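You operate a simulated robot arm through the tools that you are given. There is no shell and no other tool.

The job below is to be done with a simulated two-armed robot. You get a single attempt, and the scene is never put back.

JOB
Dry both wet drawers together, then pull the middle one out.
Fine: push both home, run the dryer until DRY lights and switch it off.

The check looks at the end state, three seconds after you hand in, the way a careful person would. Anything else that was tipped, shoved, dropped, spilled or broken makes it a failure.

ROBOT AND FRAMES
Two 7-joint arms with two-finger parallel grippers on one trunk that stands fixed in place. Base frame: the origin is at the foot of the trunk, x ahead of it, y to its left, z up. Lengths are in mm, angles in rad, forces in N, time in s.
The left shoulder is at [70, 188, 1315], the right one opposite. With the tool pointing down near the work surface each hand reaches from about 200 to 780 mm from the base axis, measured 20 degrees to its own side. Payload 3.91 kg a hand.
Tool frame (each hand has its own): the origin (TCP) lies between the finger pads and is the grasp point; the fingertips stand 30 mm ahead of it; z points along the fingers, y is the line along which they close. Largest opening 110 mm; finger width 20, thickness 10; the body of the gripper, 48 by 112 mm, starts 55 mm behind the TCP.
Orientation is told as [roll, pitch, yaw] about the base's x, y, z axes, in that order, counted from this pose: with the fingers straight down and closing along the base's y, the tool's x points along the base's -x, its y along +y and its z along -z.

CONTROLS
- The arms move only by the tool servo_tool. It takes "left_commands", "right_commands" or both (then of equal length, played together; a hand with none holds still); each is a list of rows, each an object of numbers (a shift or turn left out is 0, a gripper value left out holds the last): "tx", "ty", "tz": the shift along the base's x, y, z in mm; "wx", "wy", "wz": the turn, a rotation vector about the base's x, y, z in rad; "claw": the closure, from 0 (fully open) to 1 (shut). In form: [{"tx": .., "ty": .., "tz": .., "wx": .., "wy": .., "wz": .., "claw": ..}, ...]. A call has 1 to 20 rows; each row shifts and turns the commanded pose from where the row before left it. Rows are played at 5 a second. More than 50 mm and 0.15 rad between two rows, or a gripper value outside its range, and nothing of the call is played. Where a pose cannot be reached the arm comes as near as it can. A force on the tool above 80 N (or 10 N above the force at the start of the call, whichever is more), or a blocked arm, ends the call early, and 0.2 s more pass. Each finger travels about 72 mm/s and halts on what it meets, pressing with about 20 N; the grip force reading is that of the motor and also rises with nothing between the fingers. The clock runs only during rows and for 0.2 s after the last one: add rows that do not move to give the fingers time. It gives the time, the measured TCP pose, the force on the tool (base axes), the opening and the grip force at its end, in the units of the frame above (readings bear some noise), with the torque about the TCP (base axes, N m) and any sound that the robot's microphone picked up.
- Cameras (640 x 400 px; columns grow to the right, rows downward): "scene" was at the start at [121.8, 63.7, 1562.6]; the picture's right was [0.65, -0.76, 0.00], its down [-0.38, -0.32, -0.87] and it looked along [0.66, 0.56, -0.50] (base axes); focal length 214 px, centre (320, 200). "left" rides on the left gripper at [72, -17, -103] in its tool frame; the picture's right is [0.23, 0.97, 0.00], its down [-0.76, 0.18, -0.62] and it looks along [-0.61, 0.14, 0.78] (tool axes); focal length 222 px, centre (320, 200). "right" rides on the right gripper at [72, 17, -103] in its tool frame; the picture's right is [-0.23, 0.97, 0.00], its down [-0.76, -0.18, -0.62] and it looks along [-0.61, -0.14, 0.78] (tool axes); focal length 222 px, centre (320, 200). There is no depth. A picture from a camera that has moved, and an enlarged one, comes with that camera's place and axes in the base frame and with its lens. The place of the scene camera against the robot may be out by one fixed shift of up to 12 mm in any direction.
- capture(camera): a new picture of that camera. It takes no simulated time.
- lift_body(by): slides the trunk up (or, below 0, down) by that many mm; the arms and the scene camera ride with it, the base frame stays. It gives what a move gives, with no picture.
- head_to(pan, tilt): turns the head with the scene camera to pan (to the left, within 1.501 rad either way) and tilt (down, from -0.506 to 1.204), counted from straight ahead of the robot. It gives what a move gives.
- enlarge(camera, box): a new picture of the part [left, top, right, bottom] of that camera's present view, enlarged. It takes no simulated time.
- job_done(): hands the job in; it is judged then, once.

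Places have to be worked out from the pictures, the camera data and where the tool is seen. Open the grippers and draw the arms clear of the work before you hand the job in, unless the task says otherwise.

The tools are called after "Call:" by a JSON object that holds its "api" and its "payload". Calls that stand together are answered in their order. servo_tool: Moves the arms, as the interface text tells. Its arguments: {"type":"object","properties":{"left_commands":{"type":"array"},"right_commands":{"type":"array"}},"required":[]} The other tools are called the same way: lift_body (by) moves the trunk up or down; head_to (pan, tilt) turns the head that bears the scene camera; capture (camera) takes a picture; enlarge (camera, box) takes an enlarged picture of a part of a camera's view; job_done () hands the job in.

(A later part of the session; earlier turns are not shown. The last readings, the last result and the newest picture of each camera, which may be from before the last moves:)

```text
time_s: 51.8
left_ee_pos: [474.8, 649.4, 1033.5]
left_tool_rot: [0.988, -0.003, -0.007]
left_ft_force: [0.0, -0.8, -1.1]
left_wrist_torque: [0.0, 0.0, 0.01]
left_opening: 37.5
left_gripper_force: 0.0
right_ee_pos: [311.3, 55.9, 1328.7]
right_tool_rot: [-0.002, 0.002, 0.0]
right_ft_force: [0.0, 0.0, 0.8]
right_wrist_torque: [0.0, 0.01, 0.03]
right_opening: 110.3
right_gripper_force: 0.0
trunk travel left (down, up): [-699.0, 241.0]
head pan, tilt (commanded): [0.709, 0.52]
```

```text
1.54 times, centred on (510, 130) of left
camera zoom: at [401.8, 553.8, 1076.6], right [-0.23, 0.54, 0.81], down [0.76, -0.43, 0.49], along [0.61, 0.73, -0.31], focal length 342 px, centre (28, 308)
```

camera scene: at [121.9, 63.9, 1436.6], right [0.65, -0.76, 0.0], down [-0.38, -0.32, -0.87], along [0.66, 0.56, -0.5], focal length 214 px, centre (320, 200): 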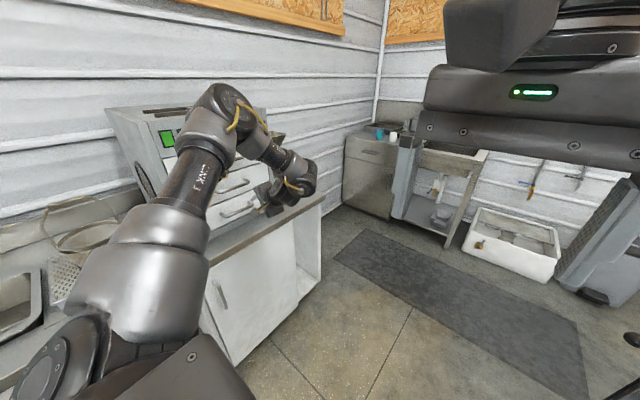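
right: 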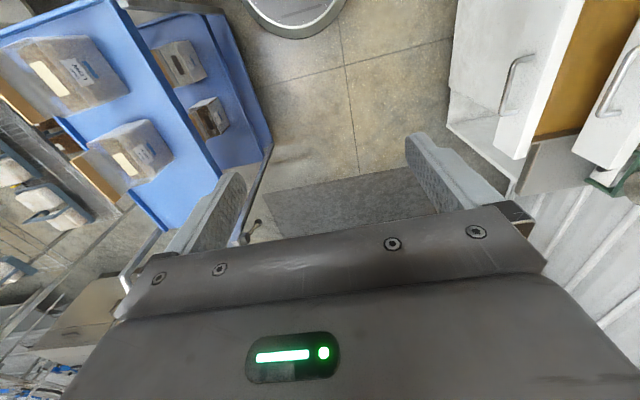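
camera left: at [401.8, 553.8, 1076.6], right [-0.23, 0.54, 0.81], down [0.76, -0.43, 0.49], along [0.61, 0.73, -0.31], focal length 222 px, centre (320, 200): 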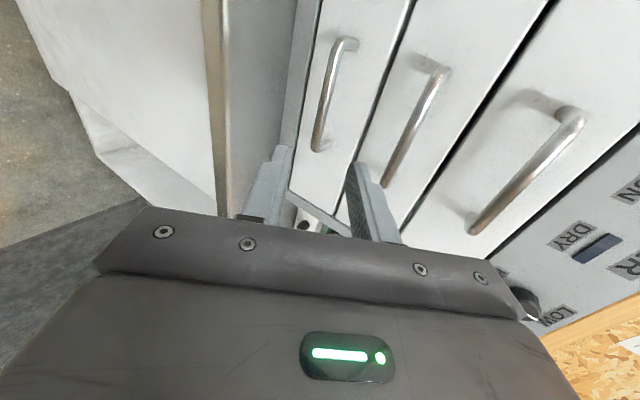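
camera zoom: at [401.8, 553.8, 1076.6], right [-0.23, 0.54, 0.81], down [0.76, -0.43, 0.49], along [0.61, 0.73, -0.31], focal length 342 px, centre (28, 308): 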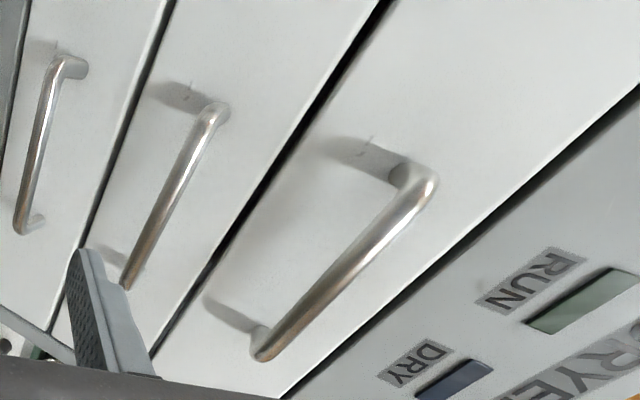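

The drawers are home. Next the switch at x 321, rocker z 1242–1281 (ON = top). I bring the hand up and across in front of it, fingers closed.

Call:
{"api": "servo_tool", "payload": {"left_commands": [{"tx": -20, "ty": 10, "tz": 42, "claw": 1}, {"tx": -24, "ty": 10, "tz": 41}, {"tx": -26, "ty": 10, "tz": 40}, {"tx": -28, "ty": 14, "tz": 38}, {"tx": -28, "ty": 14, "tz": 38}, {"tx": -27, "ty": 14, "tz": 38}, {"tx": 0}]}}

Call:
{"api": "capture", "payload": {"camera": "left"}}

Call:
{"api": "capture", "payload": {"camera": "scene"}}

```text
time_s: 53.4
left_ee_pos: [322.3, 721.1, 1268.3]
left_tool_rot: [0.988, -0.003, -0.006]
left_ft_force: [1.4, -0.3, 0.8]
left_wrist_torque: [0.01, 0.0, 0.0]
left_opening: 0.0
left_gripper_force: 20.0
right_ee_pos: [312.8, 56.1, 1329.9]
right_tool_rot: [0.0, 0.0, 0.001]
right_ft_force: [-0.1, 0.2, -0.3]
right_wrist_torque: [0.0, 0.0, 0.04]
right_opening: 110.1
right_gripper_force: 0.0
trunk travel left (down, up): [-699.0, 241.0]
head pan, tilt (commanded): [0.709, 0.52]
```

```text
taken
camera left: at [249.5, 625.3, 1311.5], right [-0.23, 0.54, 0.81], down [0.76, -0.43, 0.49], along [0.61, 0.73, -0.31], focal length 222 px, centre (320, 200)
```

left: 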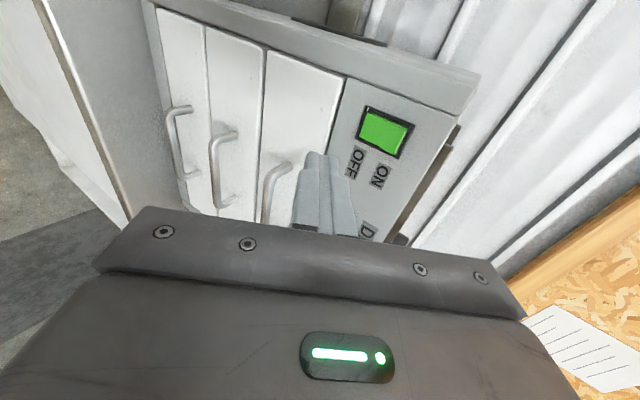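

```text
taken
camera scene: at [122.9, 63.1, 1436.5], right [0.65, -0.76, 0.0], down [-0.38, -0.32, -0.87], along [0.66, 0.56, -0.5], focal length 214 px, centre (320, 200)
```

scene: 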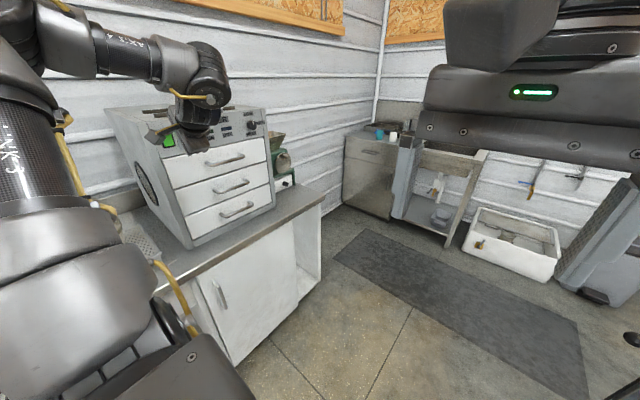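

All three drawers are seen closed in the scene view. I enlarge the switch from here to fix its exact place.

Call:
{"api": "enlarge", "payload": {"camera": "left", "box": [300, 80, 460, 220]}}

Call:
{"api": "enlarge", "payload": {"camera": "scene", "box": [100, 90, 300, 260]}}

```text
2.86 times, centred on (380, 150) of left
camera zoom: at [249.5, 625.3, 1311.5], right [-0.23, 0.54, 0.81], down [0.76, -0.43, 0.49], along [0.61, 0.73, -0.31], focal length 635 px, centre (149, 343)
```

zoom: 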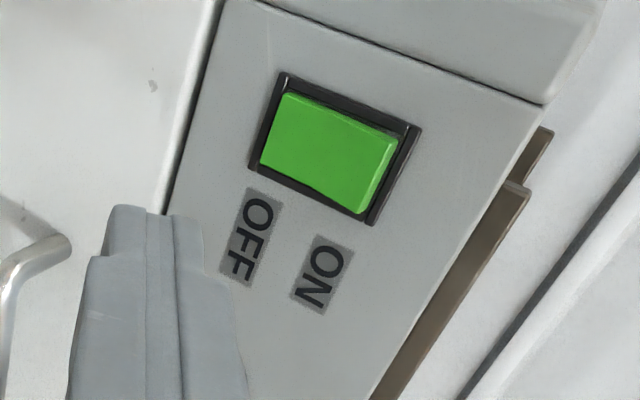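

```text
2.35 times, centred on (200, 175) of scene
camera zoom: at [122.9, 63.1, 1436.5], right [0.65, -0.76, 0.0], down [-0.38, -0.32, -0.87], along [0.66, 0.56, -0.5], focal length 505 px, centre (602, 259)
```

zoom: 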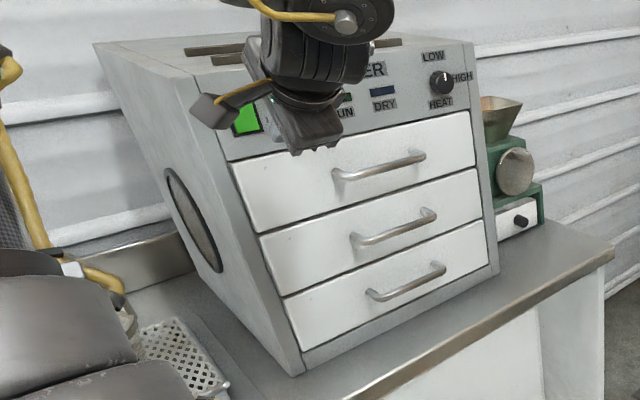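

The switch centre is confirmed at [320, 847, 1261]. I level the fingers more (roll 1.4) while moving forward to about 35 mm short of the panel, tip height 1274 for the ON half.

Call:
{"api": "servo_tool", "payload": {"left_commands": [{"tx": -1, "ty": 20, "tz": 4, "wx": 0.137}, {"tx": -1, "ty": 20, "tz": 4, "wx": 0.137}, {"ty": 18, "tz": 4, "wx": 0.137}, {"ty": 0}]}}

Call:
{"api": "capture", "payload": {"camera": "left"}}

Call:
{"api": "enlarge", "payload": {"camera": "left", "box": [280, 60, 500, 240]}}

```text
time_s: 54.4
left_ee_pos: [319.7, 777.1, 1281.9]
left_tool_rot: [1.403, -0.002, -0.006]
left_ft_force: [0.5, -1.0, 0.5]
left_wrist_torque: [0.02, 0.0, -0.02]
left_opening: 0.0
left_gripper_force: 20.2
right_ee_pos: [310.3, 56.6, 1329.9]
right_tool_rot: [0.0, -0.001, 0.0]
right_ft_force: [-0.3, 1.0, 0.6]
right_wrist_torque: [-0.04, -0.01, 0.04]
right_opening: 109.8
right_gripper_force: 0.0
trunk travel left (down, up): [-699.0, 241.0]
head pan, tilt (commanded): [0.709, 0.52]
```

```text
taken
camera left: at [246.7, 673.7, 1283.2], right [-0.23, 0.17, 0.96], down [0.76, -0.59, 0.28], along [0.61, 0.79, 0.01], focal length 222 px, centre (320, 200)
```

left: 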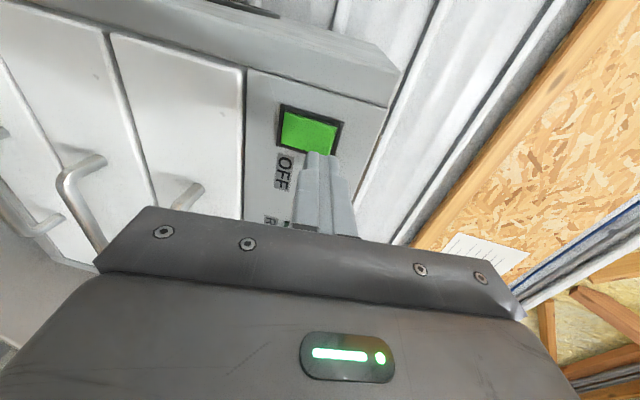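

```text
2.22 times, centred on (390, 150) of left
camera zoom: at [246.7, 673.7, 1283.2], right [-0.23, 0.17, 0.96], down [0.76, -0.59, 0.28], along [0.61, 0.79, 0.01], focal length 494 px, centre (164, 311)
```

zoom: 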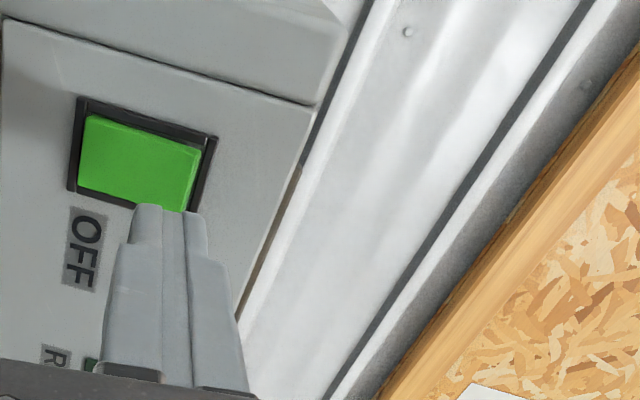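

The tip is at about (806, 1277); I lower 5 mm so it stays within the rocker's upper half, and advance slowly toward contact.

Call:
{"api": "servo_tool", "payload": {"left_commands": [{"tz": -5, "ty": 5}, {"ty": 8}, {"ty": 8}, {"ty": 6}, {"ty": 4}, {"ty": 0}]}}

Call:
{"api": "enlarge", "payload": {"camera": "left", "box": [280, 60, 500, 240]}}

```text
time_s: 55.8
left_ee_pos: [320.1, 810.3, 1276.9]
left_tool_rot: [1.4, -0.001, -0.006]
left_ft_force: [0.0, 1.0, 0.1]
left_wrist_torque: [0.0, 0.02, 0.0]
left_opening: 0.3
left_gripper_force: 19.9
right_ee_pos: [311.2, 55.3, 1331.5]
right_tool_rot: [-0.001, 0.002, 0.001]
right_ft_force: [-0.2, -0.2, -0.1]
right_wrist_torque: [-0.03, -0.01, -0.02]
right_opening: 110.2
right_gripper_force: 0.1
trunk travel left (down, up): [-699.0, 241.0]
head pan, tilt (commanded): [0.709, 0.52]
```

```text
2.22 times, centred on (390, 150) of left
camera zoom: at [247.0, 707.0, 1278.0], right [-0.23, 0.17, 0.96], down [0.76, -0.59, 0.28], along [0.61, 0.79, 0.01], focal length 494 px, centre (164, 311)
```

zoom: 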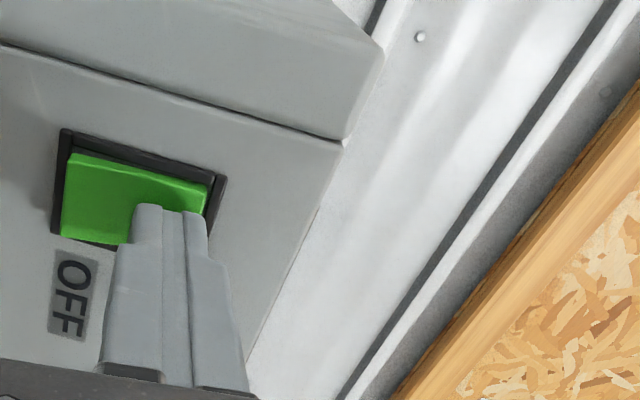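

The tip is nearly touching the rocker's raised top half. I press in 2 mm steps.

Call:
{"api": "servo_tool", "payload": {"left_commands": [{"ty": 2}, {"ty": 2}, {"ty": 2}, {"ty": 2}, {"ty": 0}]}}

Call:
{"api": "enlarge", "payload": {"camera": "left", "box": [280, 60, 500, 240]}}

Call:
{"api": "enlarge", "payload": {"camera": "scene", "box": [130, 90, 300, 200]}}

```text
time_s: 57.0
left_ee_pos: [320.7, 813.2, 1277.8]
left_tool_rot: [1.398, 0.002, -0.01]
left_ft_force: [-4.4, -36.0, -22.8]
left_wrist_torque: [-0.61, -0.09, 0.34]
left_opening: 0.0
left_gripper_force: 20.2
right_ee_pos: [310.8, 49.5, 1328.7]
right_tool_rot: [0.005, 0.001, 0.0]
right_ft_force: [-0.3, 1.5, 0.8]
right_wrist_torque: [0.0, 0.01, -0.02]
right_opening: 110.1
right_gripper_force: 0.1
trunk travel left (down, up): [-699.0, 241.0]
head pan, tilt (commanded): [0.709, 0.52]
```

```text
2.22 times, centred on (390, 150) of left
camera zoom: at [246.9, 709.8, 1278.9], right [-0.22, 0.17, 0.96], down [0.76, -0.59, 0.28], along [0.61, 0.79, 0.0], focal length 494 px, centre (164, 311)
```

zoom: 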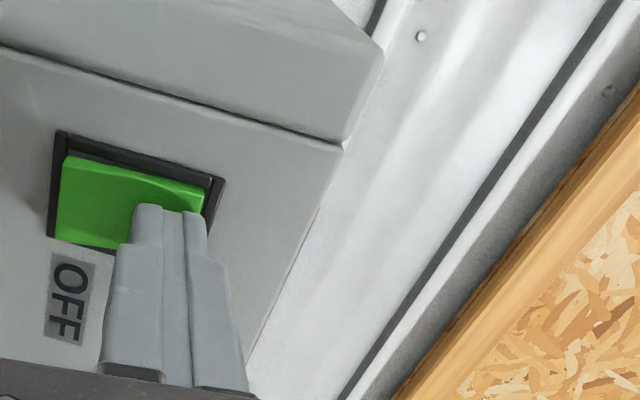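

```text
3.64 times, centred on (215, 145) of scene
camera zoom: at [121.9, 57.3, 1436.5], right [0.65, -0.76, 0.0], down [-0.38, -0.32, -0.87], along [0.66, 0.57, -0.5], focal length 780 px, centre (702, 400)
```

zoom: 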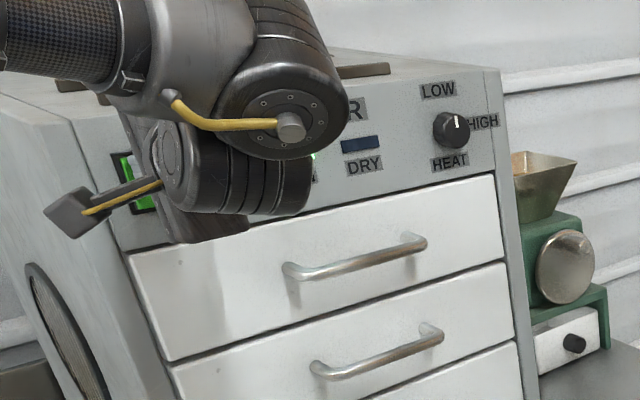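

Contact with 36 N, and a bright green edge shows where the RUN lamp is, so it may be running. I back off to see the rocker and lamps.

Call:
{"api": "servo_tool", "payload": {"left_commands": [{"ty": -6}, {"ty": -15}, {"ty": -15}, {"ty": 0}]}}

Call:
{"api": "enlarge", "payload": {"camera": "left", "box": [240, 60, 480, 260]}}

Call:
{"api": "enlarge", "payload": {"camera": "scene", "box": [130, 90, 300, 200]}}

```text
time_s: 58.0
left_ee_pos: [317.8, 785.4, 1275.8]
left_tool_rot: [1.398, -0.002, -0.007]
left_ft_force: [-0.4, 0.1, 0.1]
left_wrist_torque: [0.03, -0.04, -0.01]
left_opening: 0.0
left_gripper_force: 20.1
right_ee_pos: [310.9, 56.9, 1329.5]
right_tool_rot: [0.001, 0.001, -0.001]
right_ft_force: [-0.3, 0.7, 0.3]
right_wrist_torque: [-0.02, 0.01, 0.01]
right_opening: 109.9
right_gripper_force: 0.0
trunk travel left (down, up): [-699.0, 241.0]
head pan, tilt (commanded): [0.709, 0.52]
```

```text
2.00 times, centred on (360, 160) of left
camera zoom: at [246.0, 680.3, 1277.0], right [-0.23, 0.17, 0.96], down [0.76, -0.59, 0.28], along [0.61, 0.79, 0.01], focal length 444 px, centre (240, 280)
```

zoom: 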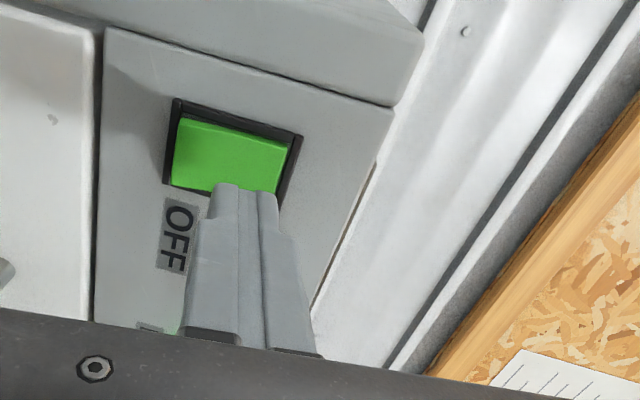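

```text
3.64 times, centred on (215, 145) of scene
camera zoom: at [121.3, 64.8, 1436.6], right [0.65, -0.76, 0.0], down [-0.38, -0.32, -0.87], along [0.66, 0.56, -0.5], focal length 780 px, centre (702, 400)
```

zoom: 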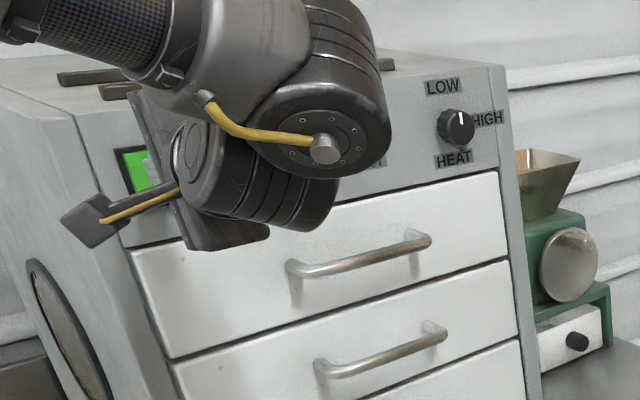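

The hand hides the lamps. I back off and lower it a little to clear the view.

Call:
{"api": "servo_tool", "payload": {"left_commands": [{"ty": -15, "tz": -20}, {"ty": -10, "tz": -35}, {"tz": -40}, {"tz": 0}]}}

Call:
{"api": "capture", "payload": {"camera": "left"}}

Call:
{"api": "enlarge", "payload": {"camera": "scene", "box": [130, 90, 300, 200]}}

```text
time_s: 59.0
left_ee_pos: [319.5, 755.8, 1182.4]
left_tool_rot: [1.399, -0.002, -0.007]
left_ft_force: [0.4, 0.3, -0.2]
left_wrist_torque: [0.0, 0.01, -0.01]
left_opening: 0.0
left_gripper_force: 19.9
right_ee_pos: [310.7, 54.4, 1329.0]
right_tool_rot: [0.001, 0.0, 0.001]
right_ft_force: [0.4, -0.4, -0.7]
right_wrist_torque: [0.01, -0.03, -0.02]
right_opening: 110.2
right_gripper_force: 0.1
trunk travel left (down, up): [-699.0, 241.0]
head pan, tilt (commanded): [0.709, 0.52]
```

```text
taken
camera left: at [246.5, 652.9, 1183.9], right [-0.23, 0.17, 0.96], down [0.76, -0.59, 0.28], along [0.61, 0.79, 0.01], focal length 222 px, centre (320, 200)
```

left: 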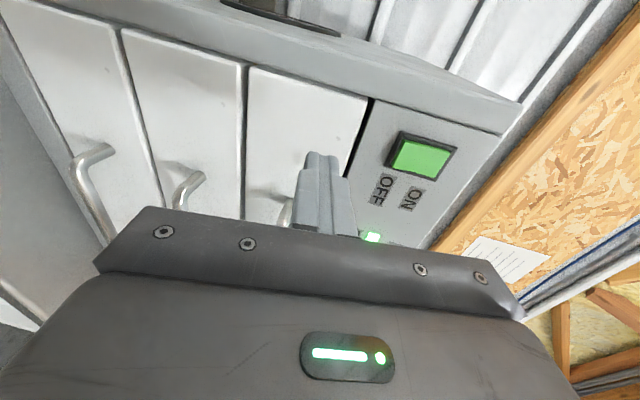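

```text
3.64 times, centred on (215, 145) of scene
camera zoom: at [120.9, 61.9, 1436.7], right [0.65, -0.76, 0.0], down [-0.38, -0.32, -0.87], along [0.66, 0.56, -0.5], focal length 780 px, centre (702, 400)
```

zoom: 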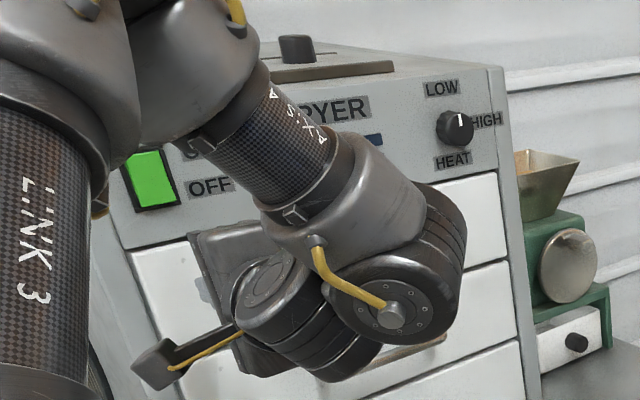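

RUN is lit bright green: the dryer is on. I move the hand back and across to a place from which the wrist camera sees both RUN and DRY lamps while waiting.

Call:
{"api": "servo_tool", "payload": {"left_commands": [{"ty": -25, "tz": 10, "wx": -0.137}, {"ty": -25, "tz": 10, "wx": -0.137}, {"ty": -20, "tz": 10, "wx": -0.137}, {"tx": 40}, {"tx": 40}, {"tx": 40}, {"tx": 30}, {"tx": 0}]}}

Call:
{"api": "capture", "payload": {"camera": "left"}}

Call:
{"api": "capture", "payload": {"camera": "scene"}}

```text
time_s: 60.8
left_ee_pos: [470.0, 686.0, 1212.5]
left_tool_rot: [0.987, -0.006, -0.008]
left_ft_force: [-0.2, 0.2, 0.6]
left_wrist_torque: [-0.02, -0.01, 0.01]
left_opening: 0.0
left_gripper_force: 19.9
right_ee_pos: [311.6, 54.0, 1330.5]
right_tool_rot: [0.0, 0.0, 0.0]
right_ft_force: [0.0, 0.1, 0.0]
right_wrist_torque: [0.02, -0.01, -0.02]
right_opening: 110.1
right_gripper_force: 0.2
trunk travel left (down, up): [-699.0, 241.0]
head pan, tilt (commanded): [0.709, 0.52]
```

```text
taken
camera left: at [396.8, 591.9, 1255.8], right [-0.23, 0.54, 0.81], down [0.76, -0.43, 0.49], along [0.61, 0.73, -0.31], focal length 222 px, centre (320, 200)
```

left: 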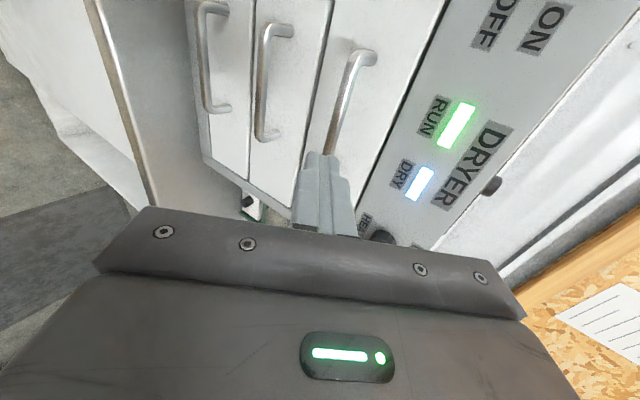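

```text
taken
camera scene: at [120.9, 62.9, 1436.7], right [0.65, -0.76, 0.0], down [-0.38, -0.32, -0.87], along [0.66, 0.56, -0.5], focal length 214 px, centre (320, 200)
```

scene: 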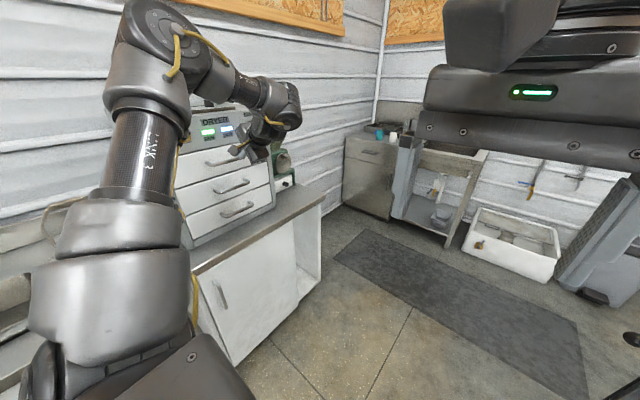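

DRY is already lit along with RUN. I confirm with an enlarged view and carry the hand back in front of the switch, now at the height of the OFF half (tip z ≈ 1246).

Call:
{"api": "enlarge", "payload": {"camera": "left", "box": [340, 60, 560, 240]}}

Call:
{"api": "servo_tool", "payload": {"left_commands": [{"tx": -40}, {"tx": -40}, {"tx": -40}, {"tx": -30, "ty": 10}, {"ty": 25, "tz": 13, "wx": 0.137}, {"ty": 25, "tz": 13, "wx": 0.137}, {"ty": 25, "tz": 13, "wx": 0.137}, {"ty": 0}]}}

Call:
{"api": "capture", "payload": {"camera": "left"}}

Call:
{"api": "enlarge", "payload": {"camera": "left", "box": [280, 60, 500, 240]}}

Call:
{"api": "enlarge", "payload": {"camera": "scene", "box": [130, 90, 300, 200]}}

```text
2.22 times, centred on (450, 150) of left
camera zoom: at [396.8, 591.9, 1255.8], right [-0.23, 0.54, 0.81], down [0.76, -0.43, 0.49], along [0.61, 0.73, -0.31], focal length 494 px, centre (31, 311)
```

zoom: 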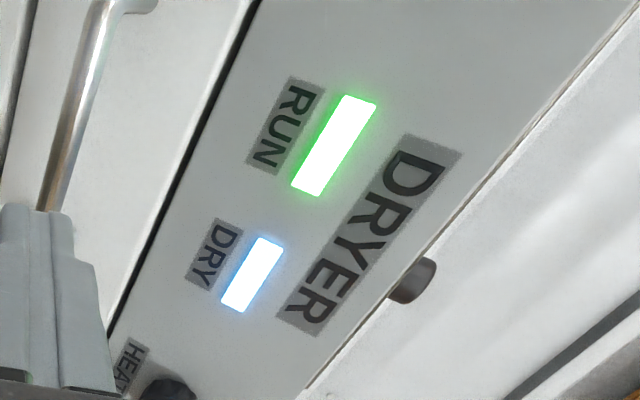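

```text
time_s: 62.6
left_ee_pos: [321.1, 775.3, 1249.8]
left_tool_rot: [1.403, -0.002, -0.007]
left_ft_force: [-0.1, 0.2, 0.7]
left_wrist_torque: [-0.03, -0.02, 0.04]
left_opening: 0.0
left_gripper_force: 20.1
right_ee_pos: [310.6, 55.8, 1329.4]
right_tool_rot: [0.0, 0.002, -0.001]
right_ft_force: [-0.2, 0.6, -0.5]
right_wrist_torque: [-0.02, 0.0, 0.01]
right_opening: 109.9
right_gripper_force: 0.1
trunk travel left (down, up): [-699.0, 241.0]
head pan, tilt (commanded): [0.709, 0.52]
```

```text
taken
camera left: at [248.3, 671.2, 1250.4], right [-0.23, 0.17, 0.96], down [0.76, -0.59, 0.28], along [0.61, 0.79, 0.01], focal length 222 px, centre (320, 200)
```

left: 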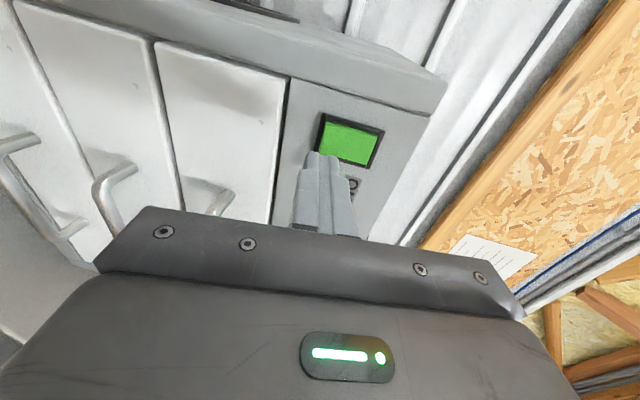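

```text
2.22 times, centred on (390, 150) of left
camera zoom: at [248.3, 671.2, 1250.4], right [-0.23, 0.17, 0.96], down [0.76, -0.59, 0.28], along [0.61, 0.79, 0.01], focal length 494 px, centre (164, 311)
```

zoom: 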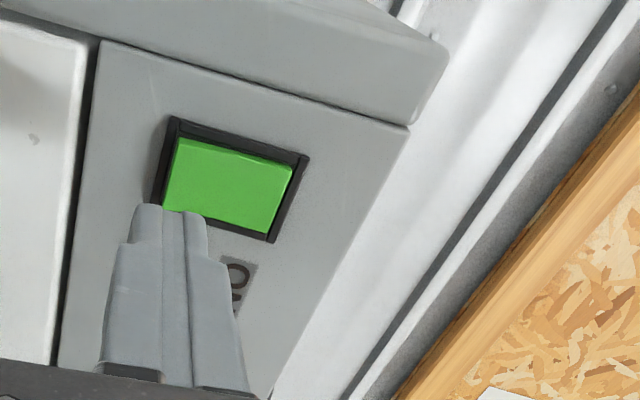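

```text
3.64 times, centred on (215, 145) of scene
camera zoom: at [122.0, 62.3, 1436.6], right [0.65, -0.76, 0.0], down [-0.38, -0.32, -0.87], along [0.66, 0.56, -0.5], focal length 780 px, centre (702, 400)
```

zoom: 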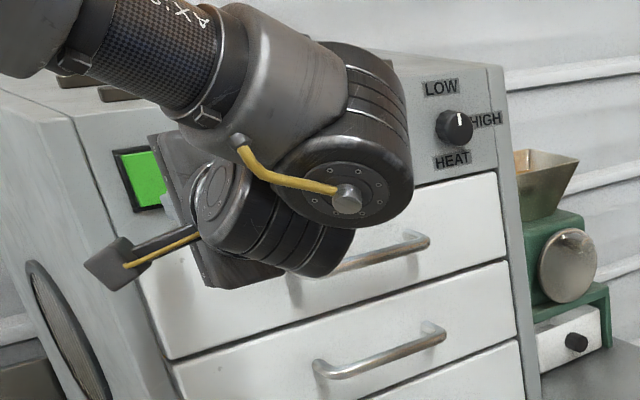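

RUN and DRY both lit steadily. The tip is in front of the rocker's lower half; I advance and press OFF in small steps.

Call:
{"api": "servo_tool", "payload": {"left_commands": [{"ty": 10}, {"ty": 10}, {"ty": 8}, {"ty": 5}, {"ty": 2}, {"ty": 2}, {"ty": 2}, {"ty": 2}, {"ty": 0}]}}

Call:
{"api": "enlarge", "payload": {"camera": "left", "box": [280, 60, 500, 240]}}

Call:
{"api": "enlarge", "payload": {"camera": "scene", "box": [130, 90, 300, 200]}}

```text
time_s: 64.6
left_ee_pos: [320.1, 811.3, 1250.6]
left_tool_rot: [1.399, -0.002, -0.008]
left_ft_force: [-2.4, -18.5, -10.7]
left_wrist_torque: [-0.25, 0.01, 0.19]
left_opening: 0.0
left_gripper_force: 20.1
right_ee_pos: [311.7, 54.8, 1329.5]
right_tool_rot: [0.002, 0.001, 0.0]
right_ft_force: [0.7, 0.0, 0.7]
right_wrist_torque: [0.03, 0.0, -0.02]
right_opening: 110.1
right_gripper_force: 0.0
trunk travel left (down, up): [-699.0, 241.0]
head pan, tilt (commanded): [0.709, 0.52]
```

```text
2.22 times, centred on (390, 150) of left
camera zoom: at [246.9, 707.5, 1252.1], right [-0.23, 0.17, 0.96], down [0.76, -0.59, 0.28], along [0.61, 0.79, 0.01], focal length 494 px, centre (164, 311)
```

zoom: 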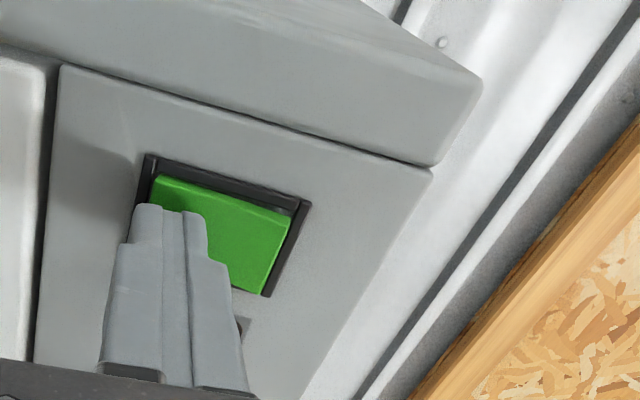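

```text
3.64 times, centred on (215, 145) of scene
camera zoom: at [122.0, 60.1, 1436.5], right [0.65, -0.76, 0.0], down [-0.38, -0.32, -0.87], along [0.66, 0.56, -0.5], focal length 780 px, centre (702, 400)
```

zoom: 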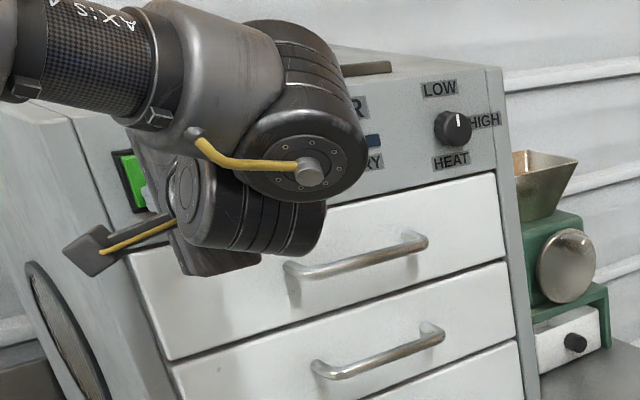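

The DRY lamp edge looks dark now, so the switch has likely gone off. I press a touch more for certainty, then back off to look.

Call:
{"api": "servo_tool", "payload": {"left_commands": [{"ty": 2}, {"ty": 1}, {"ty": 0}, {"ty": -8}, {"ty": -15}, {"ty": -15, "tz": -15}, {"ty": -15, "tz": -30}, {"tz": -30}, {"ty": 0}]}}

Call:
{"api": "capture", "payload": {"camera": "left"}}

Call:
{"api": "enlarge", "payload": {"camera": "left", "box": [320, 100, 500, 260]}}

Call:
{"api": "enlarge", "payload": {"camera": "scene", "box": [130, 90, 300, 200]}}

```text
time_s: 66.6
left_ee_pos: [319.8, 763.1, 1176.2]
left_tool_rot: [1.4, -0.001, -0.008]
left_ft_force: [-0.7, 0.0, -0.1]
left_wrist_torque: [-0.01, 0.0, 0.01]
left_opening: 0.2
left_gripper_force: 20.3
right_ee_pos: [311.7, 54.9, 1329.5]
right_tool_rot: [0.0, 0.001, 0.0]
right_ft_force: [-0.2, -0.2, 0.2]
right_wrist_torque: [0.0, -0.04, 0.03]
right_opening: 110.0
right_gripper_force: 0.0
trunk travel left (down, up): [-699.0, 241.0]
head pan, tilt (commanded): [0.709, 0.52]
```

```text
taken
camera left: at [246.8, 659.0, 1175.9], right [-0.23, 0.17, 0.96], down [0.76, -0.59, 0.28], along [0.61, 0.79, 0.01], focal length 222 px, centre (320, 200)
```

left: 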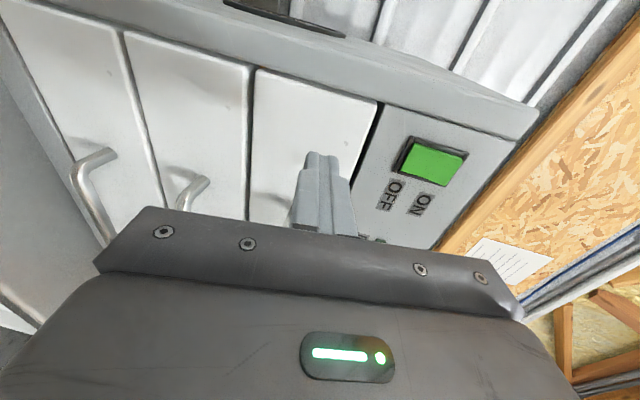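

```text
2.50 times, centred on (410, 180) of left
camera zoom: at [246.8, 659.0, 1175.9], right [-0.23, 0.17, 0.96], down [0.76, -0.59, 0.28], along [0.61, 0.79, 0.01], focal length 555 px, centre (95, 250)
```

zoom: 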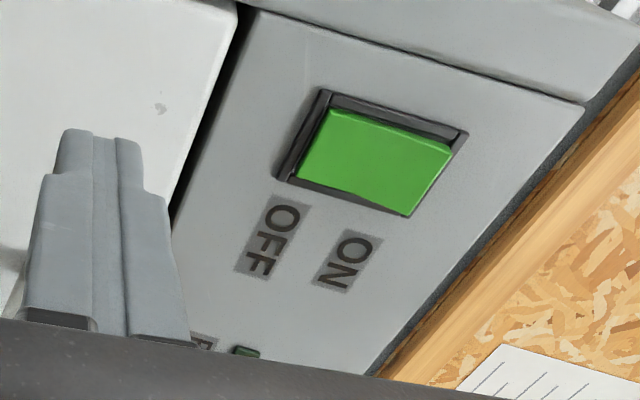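

```text
3.64 times, centred on (215, 145) of scene
camera zoom: at [121.2, 62.4, 1436.7], right [0.65, -0.76, 0.0], down [-0.38, -0.32, -0.87], along [0.66, 0.56, -0.5], focal length 780 px, centre (702, 400)
```

zoom: 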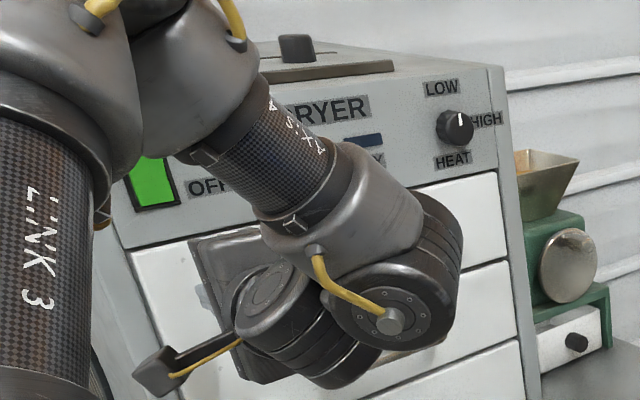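

RUN and DRY are dark and the rocker's top stands out again: the dryer is off. Now I move the hand across toward the middle handle, easing the tilt to about 0.85 rad, then raise the trunk to give room for the pull.

Call:
{"api": "servo_tool", "payload": {"left_commands": [{"tx": 30, "ty": -35, "wx": -0.137}, {"tx": 40, "ty": -25, "wx": -0.137}, {"tx": 40, "ty": -15, "wx": -0.137}, {"tx": 40, "ty": -10, "wx": -0.137, "claw": 0.62}, {"tx": 8}, {"tx": 0}]}}

Call:
{"api": "lift_body", "payload": {"by": 60}}

Call:
{"api": "servo_tool", "payload": {"left_commands": [{"tz": -30}, {"tz": -30}, {"tz": 0}]}}

Call:
{"api": "capture", "payload": {"camera": "left"}}

Call:
{"api": "capture", "payload": {"camera": "scene"}}

```text
time_s: 68.0
left_ee_pos: [477.1, 679.7, 1175.8]
left_tool_rot: [0.85, -0.005, -0.004]
left_ft_force: [0.2, 0.5, 0.0]
left_wrist_torque: [0.01, -0.01, -0.01]
left_opening: 41.9
left_gripper_force: 0.0
right_ee_pos: [311.2, 54.9, 1329.7]
right_tool_rot: [-0.001, 0.0, 0.0]
right_ft_force: [0.1, 0.0, -0.7]
right_wrist_torque: [0.02, -0.02, 0.03]
right_opening: 110.2
right_gripper_force: 0.0
trunk travel left (down, up): [-699.0, 241.0]
head pan, tilt (commanded): [0.709, 0.52]
```

```text
time_s: 69.0
left_ee_pos: [478.7, 679.4, 1236.5]
left_tool_rot: [0.852, -0.005, -0.005]
left_ft_force: [-0.5, 0.5, -0.8]
left_wrist_torque: [-0.02, -0.01, 0.01]
left_opening: 41.9
left_gripper_force: 0.0
right_ee_pos: [311.6, 55.9, 1389.4]
right_tool_rot: [-0.002, 0.0, 0.0]
right_ft_force: [-0.1, 0.0, 0.0]
right_wrist_torque: [0.01, 0.0, 0.05]
right_opening: 110.1
right_gripper_force: 0.1
trunk travel left (down, up): [-759.0, 181.0]
head pan, tilt (commanded): [0.709, 0.52]
```

```text
time_s: 69.8
left_ee_pos: [476.8, 679.7, 1176.5]
left_tool_rot: [0.851, -0.006, -0.008]
left_ft_force: [0.7, 0.7, 0.2]
left_wrist_torque: [0.03, 0.02, -0.01]
left_opening: 41.7
left_gripper_force: 0.1
right_ee_pos: [310.6, 55.0, 1390.2]
right_tool_rot: [0.0, -0.001, 0.0]
right_ft_force: [-0.4, -1.0, 0.0]
right_wrist_torque: [0.02, 0.02, 0.02]
right_opening: 109.8
right_gripper_force: 0.2
trunk travel left (down, up): [-759.0, 181.0]
head pan, tilt (commanded): [0.709, 0.52]
```

```text
taken
camera left: at [403.7, 591.1, 1230.7], right [-0.23, 0.64, 0.73], down [0.76, -0.36, 0.55], along [0.61, 0.68, -0.4], focal length 222 px, centre (320, 200)
```

left: 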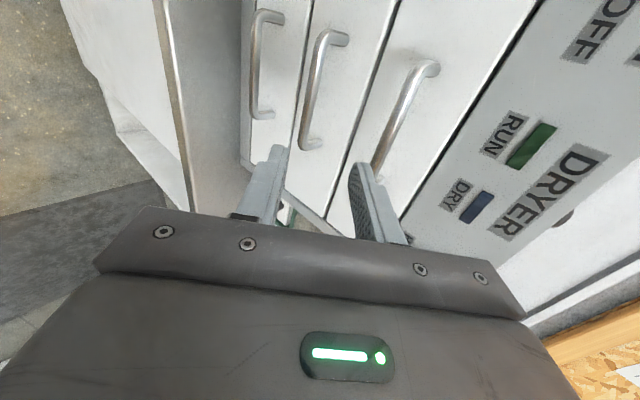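

```text
taken
camera scene: at [121.2, 61.9, 1496.7], right [0.65, -0.76, 0.0], down [-0.38, -0.32, -0.87], along [0.66, 0.56, -0.5], focal length 214 px, centre (320, 200)
```

scene: 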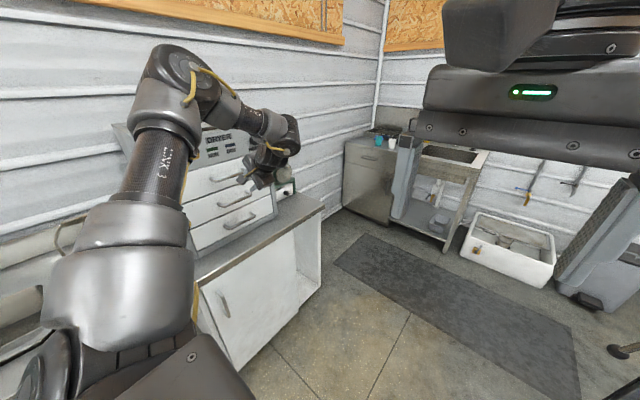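

Both lamps are dark and all drawers closed. I raise the trunk another 50 and bring the open fingers down to the pre-grasp point in front of the middle handle (bar near y 805, z 1045).

Call:
{"api": "lift_body", "payload": {"by": 50}}

Call:
{"api": "servo_tool", "payload": {"left_commands": [{"tz": -36, "ty": 2}, {"tz": -36, "ty": 3}, {"tz": -36, "ty": 5}, {"ty": 17, "tz": -8}, {"ty": 17, "tz": -8}, {"ty": 17, "tz": -8}, {"ty": 17, "tz": -8}, {"ty": 0}]}}

Call:
{"api": "capture", "payload": {"camera": "left"}}

Call:
{"api": "enlarge", "payload": {"camera": "left", "box": [180, 0, 420, 220]}}

```text
time_s: 70.7
left_ee_pos: [478.2, 680.1, 1224.6]
left_tool_rot: [0.854, -0.004, -0.006]
left_ft_force: [0.9, -0.3, -0.4]
left_wrist_torque: [-0.01, 0.0, -0.02]
left_opening: 42.0
left_gripper_force: 0.0
right_ee_pos: [312.3, 56.1, 1439.9]
right_tool_rot: [-0.002, 0.001, 0.0]
right_ft_force: [0.4, -1.6, 0.0]
right_wrist_torque: [0.01, 0.03, -0.03]
right_opening: 110.1
right_gripper_force: 0.1
trunk travel left (down, up): [-809.0, 131.0]
head pan, tilt (commanded): [0.709, 0.52]
```

```text
time_s: 72.5
left_ee_pos: [476.6, 760.1, 1084.1]
left_tool_rot: [0.853, -0.005, -0.005]
left_ft_force: [-1.0, -0.4, -0.7]
left_wrist_torque: [-0.05, -0.01, -0.04]
left_opening: 41.3
left_gripper_force: 0.0
right_ee_pos: [311.6, 55.7, 1439.6]
right_tool_rot: [0.001, 0.0, 0.001]
right_ft_force: [0.4, -0.4, -0.2]
right_wrist_torque: [0.0, 0.01, 0.01]
right_opening: 110.2
right_gripper_force: 0.1
trunk travel left (down, up): [-809.0, 131.0]
head pan, tilt (commanded): [0.709, 0.52]
```

```text
taken
camera left: at [404.2, 671.0, 1140.1], right [-0.23, 0.64, 0.73], down [0.76, -0.36, 0.55], along [0.61, 0.68, -0.41], focal length 222 px, centre (320, 200)
```

left: 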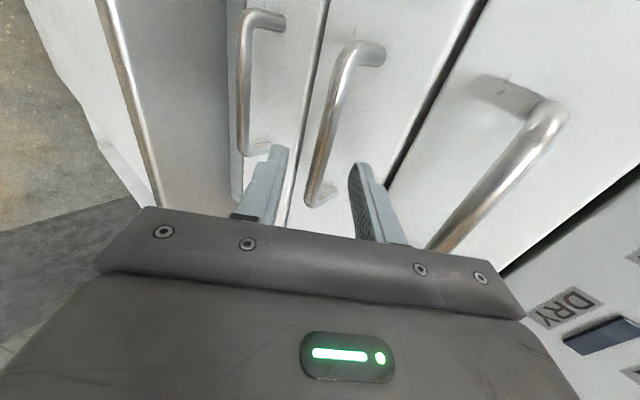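

```text
1.82 times, centred on (300, 110) of left
camera zoom: at [404.2, 671.0, 1140.1], right [-0.23, 0.64, 0.73], down [0.76, -0.36, 0.55], along [0.61, 0.68, -0.41], focal length 404 px, centre (356, 364)
```

zoom: 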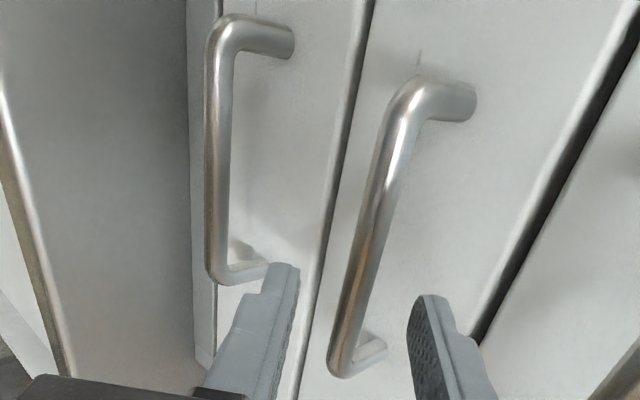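

The bar lies between the fingers, about 59 mm ahead and 4 mm toward the upper finger. I advance about 41 mm along the fingers with that small correction.

Call:
{"api": "servo_tool", "payload": {"left_commands": [{"ty": 11, "tz": -8, "claw": 0.66}, {"ty": 11, "tz": -8}, {"ty": 11, "tz": -8}, {"ty": 0}]}}

Call:
{"api": "enlarge", "payload": {"camera": "left", "box": [210, 0, 430, 240]}}

```text
time_s: 73.5
left_ee_pos: [476.0, 792.0, 1060.4]
left_tool_rot: [0.852, -0.004, -0.006]
left_ft_force: [0.5, 0.0, 0.3]
left_wrist_torque: [-0.06, 0.0, 0.0]
left_opening: 37.7
left_gripper_force: 0.1
right_ee_pos: [311.2, 56.3, 1439.3]
right_tool_rot: [-0.001, 0.001, 0.001]
right_ft_force: [-0.1, 0.5, -0.2]
right_wrist_torque: [0.03, 0.02, 0.0]
right_opening: 110.2
right_gripper_force: 0.1
trunk travel left (down, up): [-809.0, 131.0]
head pan, tilt (commanded): [0.709, 0.52]
```

```text
1.67 times, centred on (320, 120) of left
camera zoom: at [404.1, 704.2, 1115.7], right [-0.23, 0.64, 0.73], down [0.76, -0.36, 0.55], along [0.61, 0.68, -0.41], focal length 370 px, centre (320, 333)
```

zoom: 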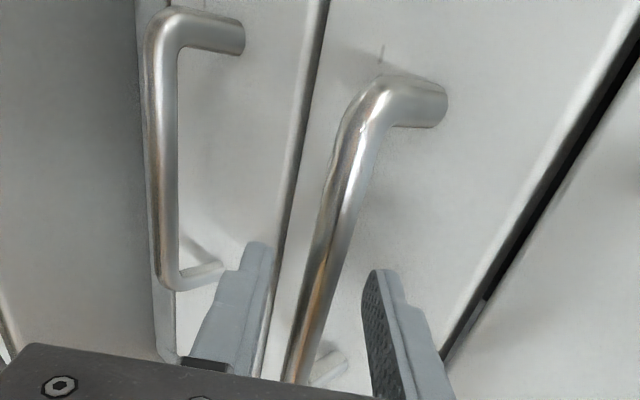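

The bar is centred between the pads. I close on it and start pulling along −y.

Call:
{"api": "servo_tool", "payload": {"left_commands": [{"claw": 0.75}, {"claw": 0.85}, {"claw": 0.95}, {"claw": 1}, {"claw": 1}, {"ty": -6}, {"ty": -8}, {"ty": -8}, {"ty": -8}, {"ty": 0}]}}

Call:
{"api": "enlarge", "payload": {"camera": "left", "box": [210, 0, 430, 240]}}

```text
time_s: 75.7
left_ee_pos: [476.8, 760.3, 1059.9]
left_tool_rot: [0.851, -0.006, -0.005]
left_ft_force: [-0.4, -1.3, -0.2]
left_wrist_torque: [-0.09, -0.02, 0.01]
left_opening: 13.7
left_gripper_force: 45.0
right_ee_pos: [311.9, 55.4, 1441.5]
right_tool_rot: [-0.001, 0.0, -0.001]
right_ft_force: [-0.4, -0.6, 0.4]
right_wrist_torque: [-0.01, -0.01, -0.01]
right_opening: 109.9
right_gripper_force: 0.1
trunk travel left (down, up): [-809.0, 131.0]
head pan, tilt (commanded): [0.709, 0.52]
```

```text
1.67 times, centred on (320, 120) of left
camera zoom: at [404.1, 673.0, 1115.9], right [-0.23, 0.64, 0.73], down [0.76, -0.36, 0.55], along [0.61, 0.68, -0.41], focal length 370 px, centre (320, 333)
```

zoom: 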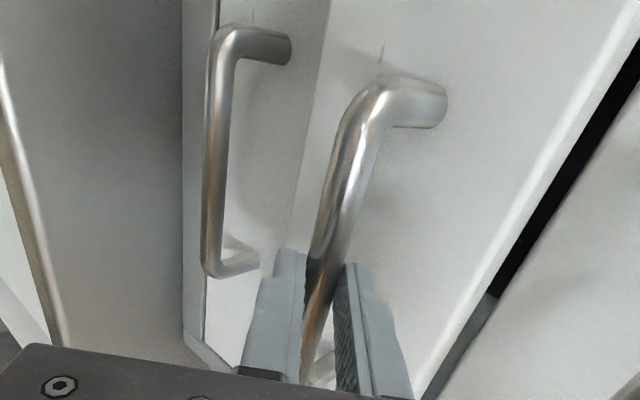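

The drawer follows with almost no load. I keep pulling in 10 mm steps.

Call:
{"api": "servo_tool", "payload": {"left_commands": [{"ty": -10}, {"ty": -10}, {"ty": -10}, {"ty": -10}, {"ty": -10}, {"ty": -10}, {"ty": -10}, {"ty": -10}, {"ty": -10}, {"ty": -10}, {"ty": 0}]}}

Call:
{"api": "enlarge", "payload": {"camera": "left", "box": [210, 0, 430, 240]}}

Call:
{"api": "capture", "payload": {"camera": "scene"}}

```text
time_s: 78.1
left_ee_pos: [477.9, 660.9, 1060.2]
left_tool_rot: [0.85, -0.004, -0.005]
left_ft_force: [-4.8, -1.4, -6.0]
left_wrist_torque: [-0.1, 0.27, 0.38]
left_opening: 13.3
left_gripper_force: 45.3
right_ee_pos: [311.5, 56.1, 1439.6]
right_tool_rot: [-0.002, -0.001, 0.0]
right_ft_force: [-0.6, 0.1, 0.1]
right_wrist_torque: [-0.03, 0.01, 0.03]
right_opening: 110.2
right_gripper_force: 0.1
trunk travel left (down, up): [-809.0, 131.0]
head pan, tilt (commanded): [0.709, 0.52]
```

```text
1.67 times, centred on (320, 120) of left
camera zoom: at [404.1, 573.0, 1116.0], right [-0.23, 0.64, 0.73], down [0.76, -0.36, 0.55], along [0.61, 0.68, -0.41], focal length 370 px, centre (320, 333)
```

zoom: 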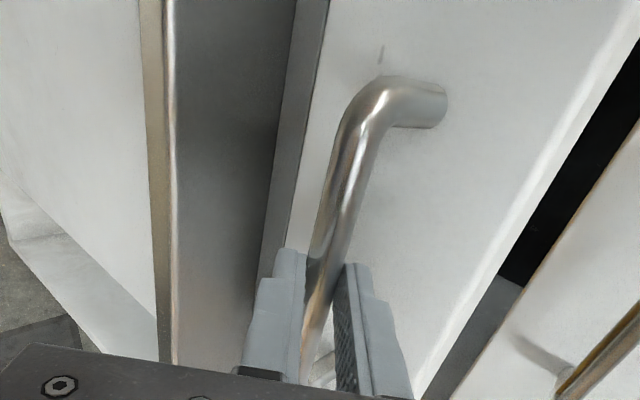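

```text
taken
camera scene: at [121.6, 63.8, 1546.6], right [0.65, -0.76, 0.0], down [-0.38, -0.32, -0.87], along [0.66, 0.56, -0.5], focal length 214 px, centre (320, 200)
```

scene: 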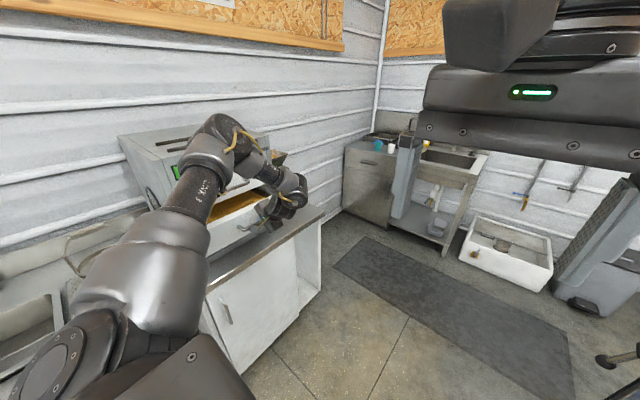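

About 131 mm out so far. I pull on toward roughly 200 mm, watching reach and force.

Call:
{"api": "servo_tool", "payload": {"left_commands": [{"ty": -10}, {"ty": -10}, {"ty": -10}, {"ty": -8}, {"ty": -6}, {"ty": 0}]}}

Call:
{"api": "enlarge", "payload": {"camera": "left", "box": [210, 0, 430, 240]}}

```text
time_s: 79.5
left_ee_pos: [476.8, 617.2, 1060.7]
left_tool_rot: [0.849, -0.003, -0.007]
left_ft_force: [-3.6, -0.1, -6.9]
left_wrist_torque: [-0.14, 0.35, 0.51]
left_opening: 13.6
left_gripper_force: 45.1
right_ee_pos: [312.0, 56.5, 1440.2]
right_tool_rot: [0.0, 0.0, 0.001]
right_ft_force: [0.3, 0.1, 0.0]
right_wrist_torque: [-0.01, 0.02, 0.01]
right_opening: 109.7
right_gripper_force: 0.1
trunk travel left (down, up): [-809.0, 131.0]
head pan, tilt (commanded): [0.709, 0.52]
```

```text
1.67 times, centred on (320, 120) of left
camera zoom: at [404.0, 529.4, 1115.9], right [-0.23, 0.64, 0.73], down [0.76, -0.36, 0.55], along [0.61, 0.68, -0.41], focal length 370 px, centre (320, 333)
```

zoom: 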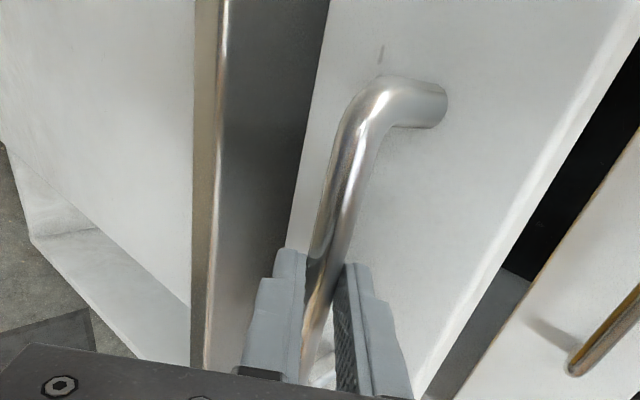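

175 mm out and no reach warning. A little further, about 35 mm, then I release.

Call:
{"api": "servo_tool", "payload": {"left_commands": [{"ty": -8}, {"ty": -8}, {"ty": -8}, {"ty": -8}, {"ty": 0}]}}

Call:
{"api": "enlarge", "payload": {"camera": "left", "box": [210, 0, 430, 240]}}

```text
time_s: 80.7
left_ee_pos: [476.6, 585.7, 1061.2]
left_tool_rot: [0.847, -0.004, -0.006]
left_ft_force: [-6.4, -1.0, -14.3]
left_wrist_torque: [-0.3, -0.48, -0.48]
left_opening: 13.3
left_gripper_force: 44.8
right_ee_pos: [311.8, 57.9, 1439.7]
right_tool_rot: [-0.001, 0.001, 0.0]
right_ft_force: [0.1, 0.4, -0.1]
right_wrist_torque: [0.04, 0.01, 0.02]
right_opening: 109.8
right_gripper_force: 0.0
trunk travel left (down, up): [-809.0, 131.0]
head pan, tilt (commanded): [0.709, 0.52]
```

```text
1.67 times, centred on (320, 120) of left
camera zoom: at [404.1, 498.1, 1116.2], right [-0.23, 0.65, 0.73], down [0.76, -0.35, 0.55], along [0.61, 0.68, -0.41], focal length 370 px, centre (320, 333)
```

zoom: 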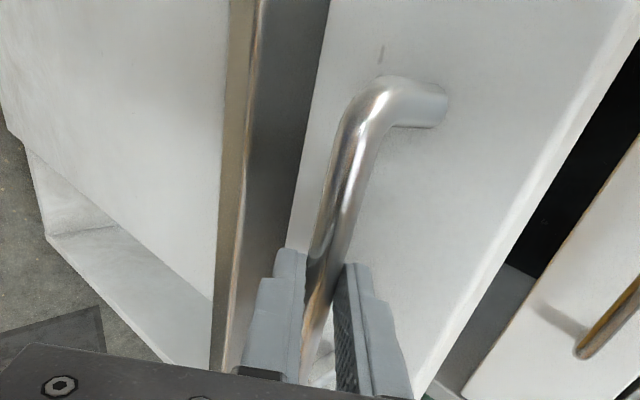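

The middle drawer is now about 206 mm out. I open the fingers, draw back 12 mm so the lower finger clears the bar, and then let the trunk lift the hand straight up clear of the handle.

Call:
{"api": "servo_tool", "payload": {"left_commands": [{"claw": 0.85}, {"claw": 0.7}, {"claw": 0.55}, {"claw": 0.455}, {"claw": 0.455}]}}

Call:
{"api": "enlarge", "payload": {"camera": "left", "box": [210, 0, 430, 240]}}

```text
time_s: 81.9
left_ee_pos: [477.5, 584.9, 1062.0]
left_tool_rot: [0.853, -0.004, -0.004]
left_ft_force: [0.0, 1.4, 0.1]
left_wrist_torque: [0.02, 0.0, 0.01]
left_opening: 59.9
left_gripper_force: 0.0
right_ee_pos: [312.1, 54.3, 1438.6]
right_tool_rot: [-0.001, 0.0, -0.001]
right_ft_force: [0.4, 0.0, -0.7]
right_wrist_torque: [0.03, 0.02, 0.03]
right_opening: 109.9
right_gripper_force: 0.1
trunk travel left (down, up): [-809.0, 131.0]
head pan, tilt (commanded): [0.709, 0.52]
```

```text
1.67 times, centred on (320, 120) of left
camera zoom: at [404.1, 497.1, 1117.3], right [-0.23, 0.64, 0.73], down [0.76, -0.36, 0.55], along [0.61, 0.68, -0.41], focal length 370 px, centre (320, 333)
```

zoom: 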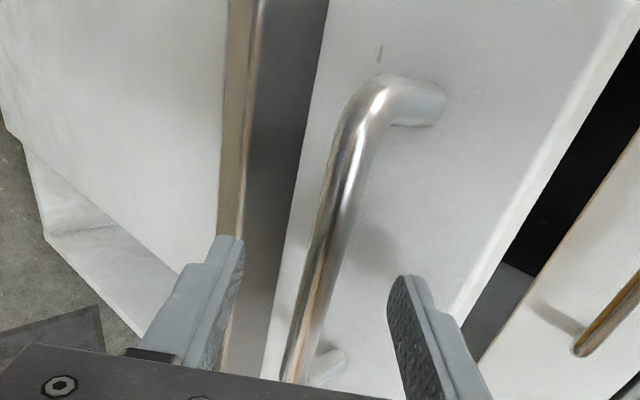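

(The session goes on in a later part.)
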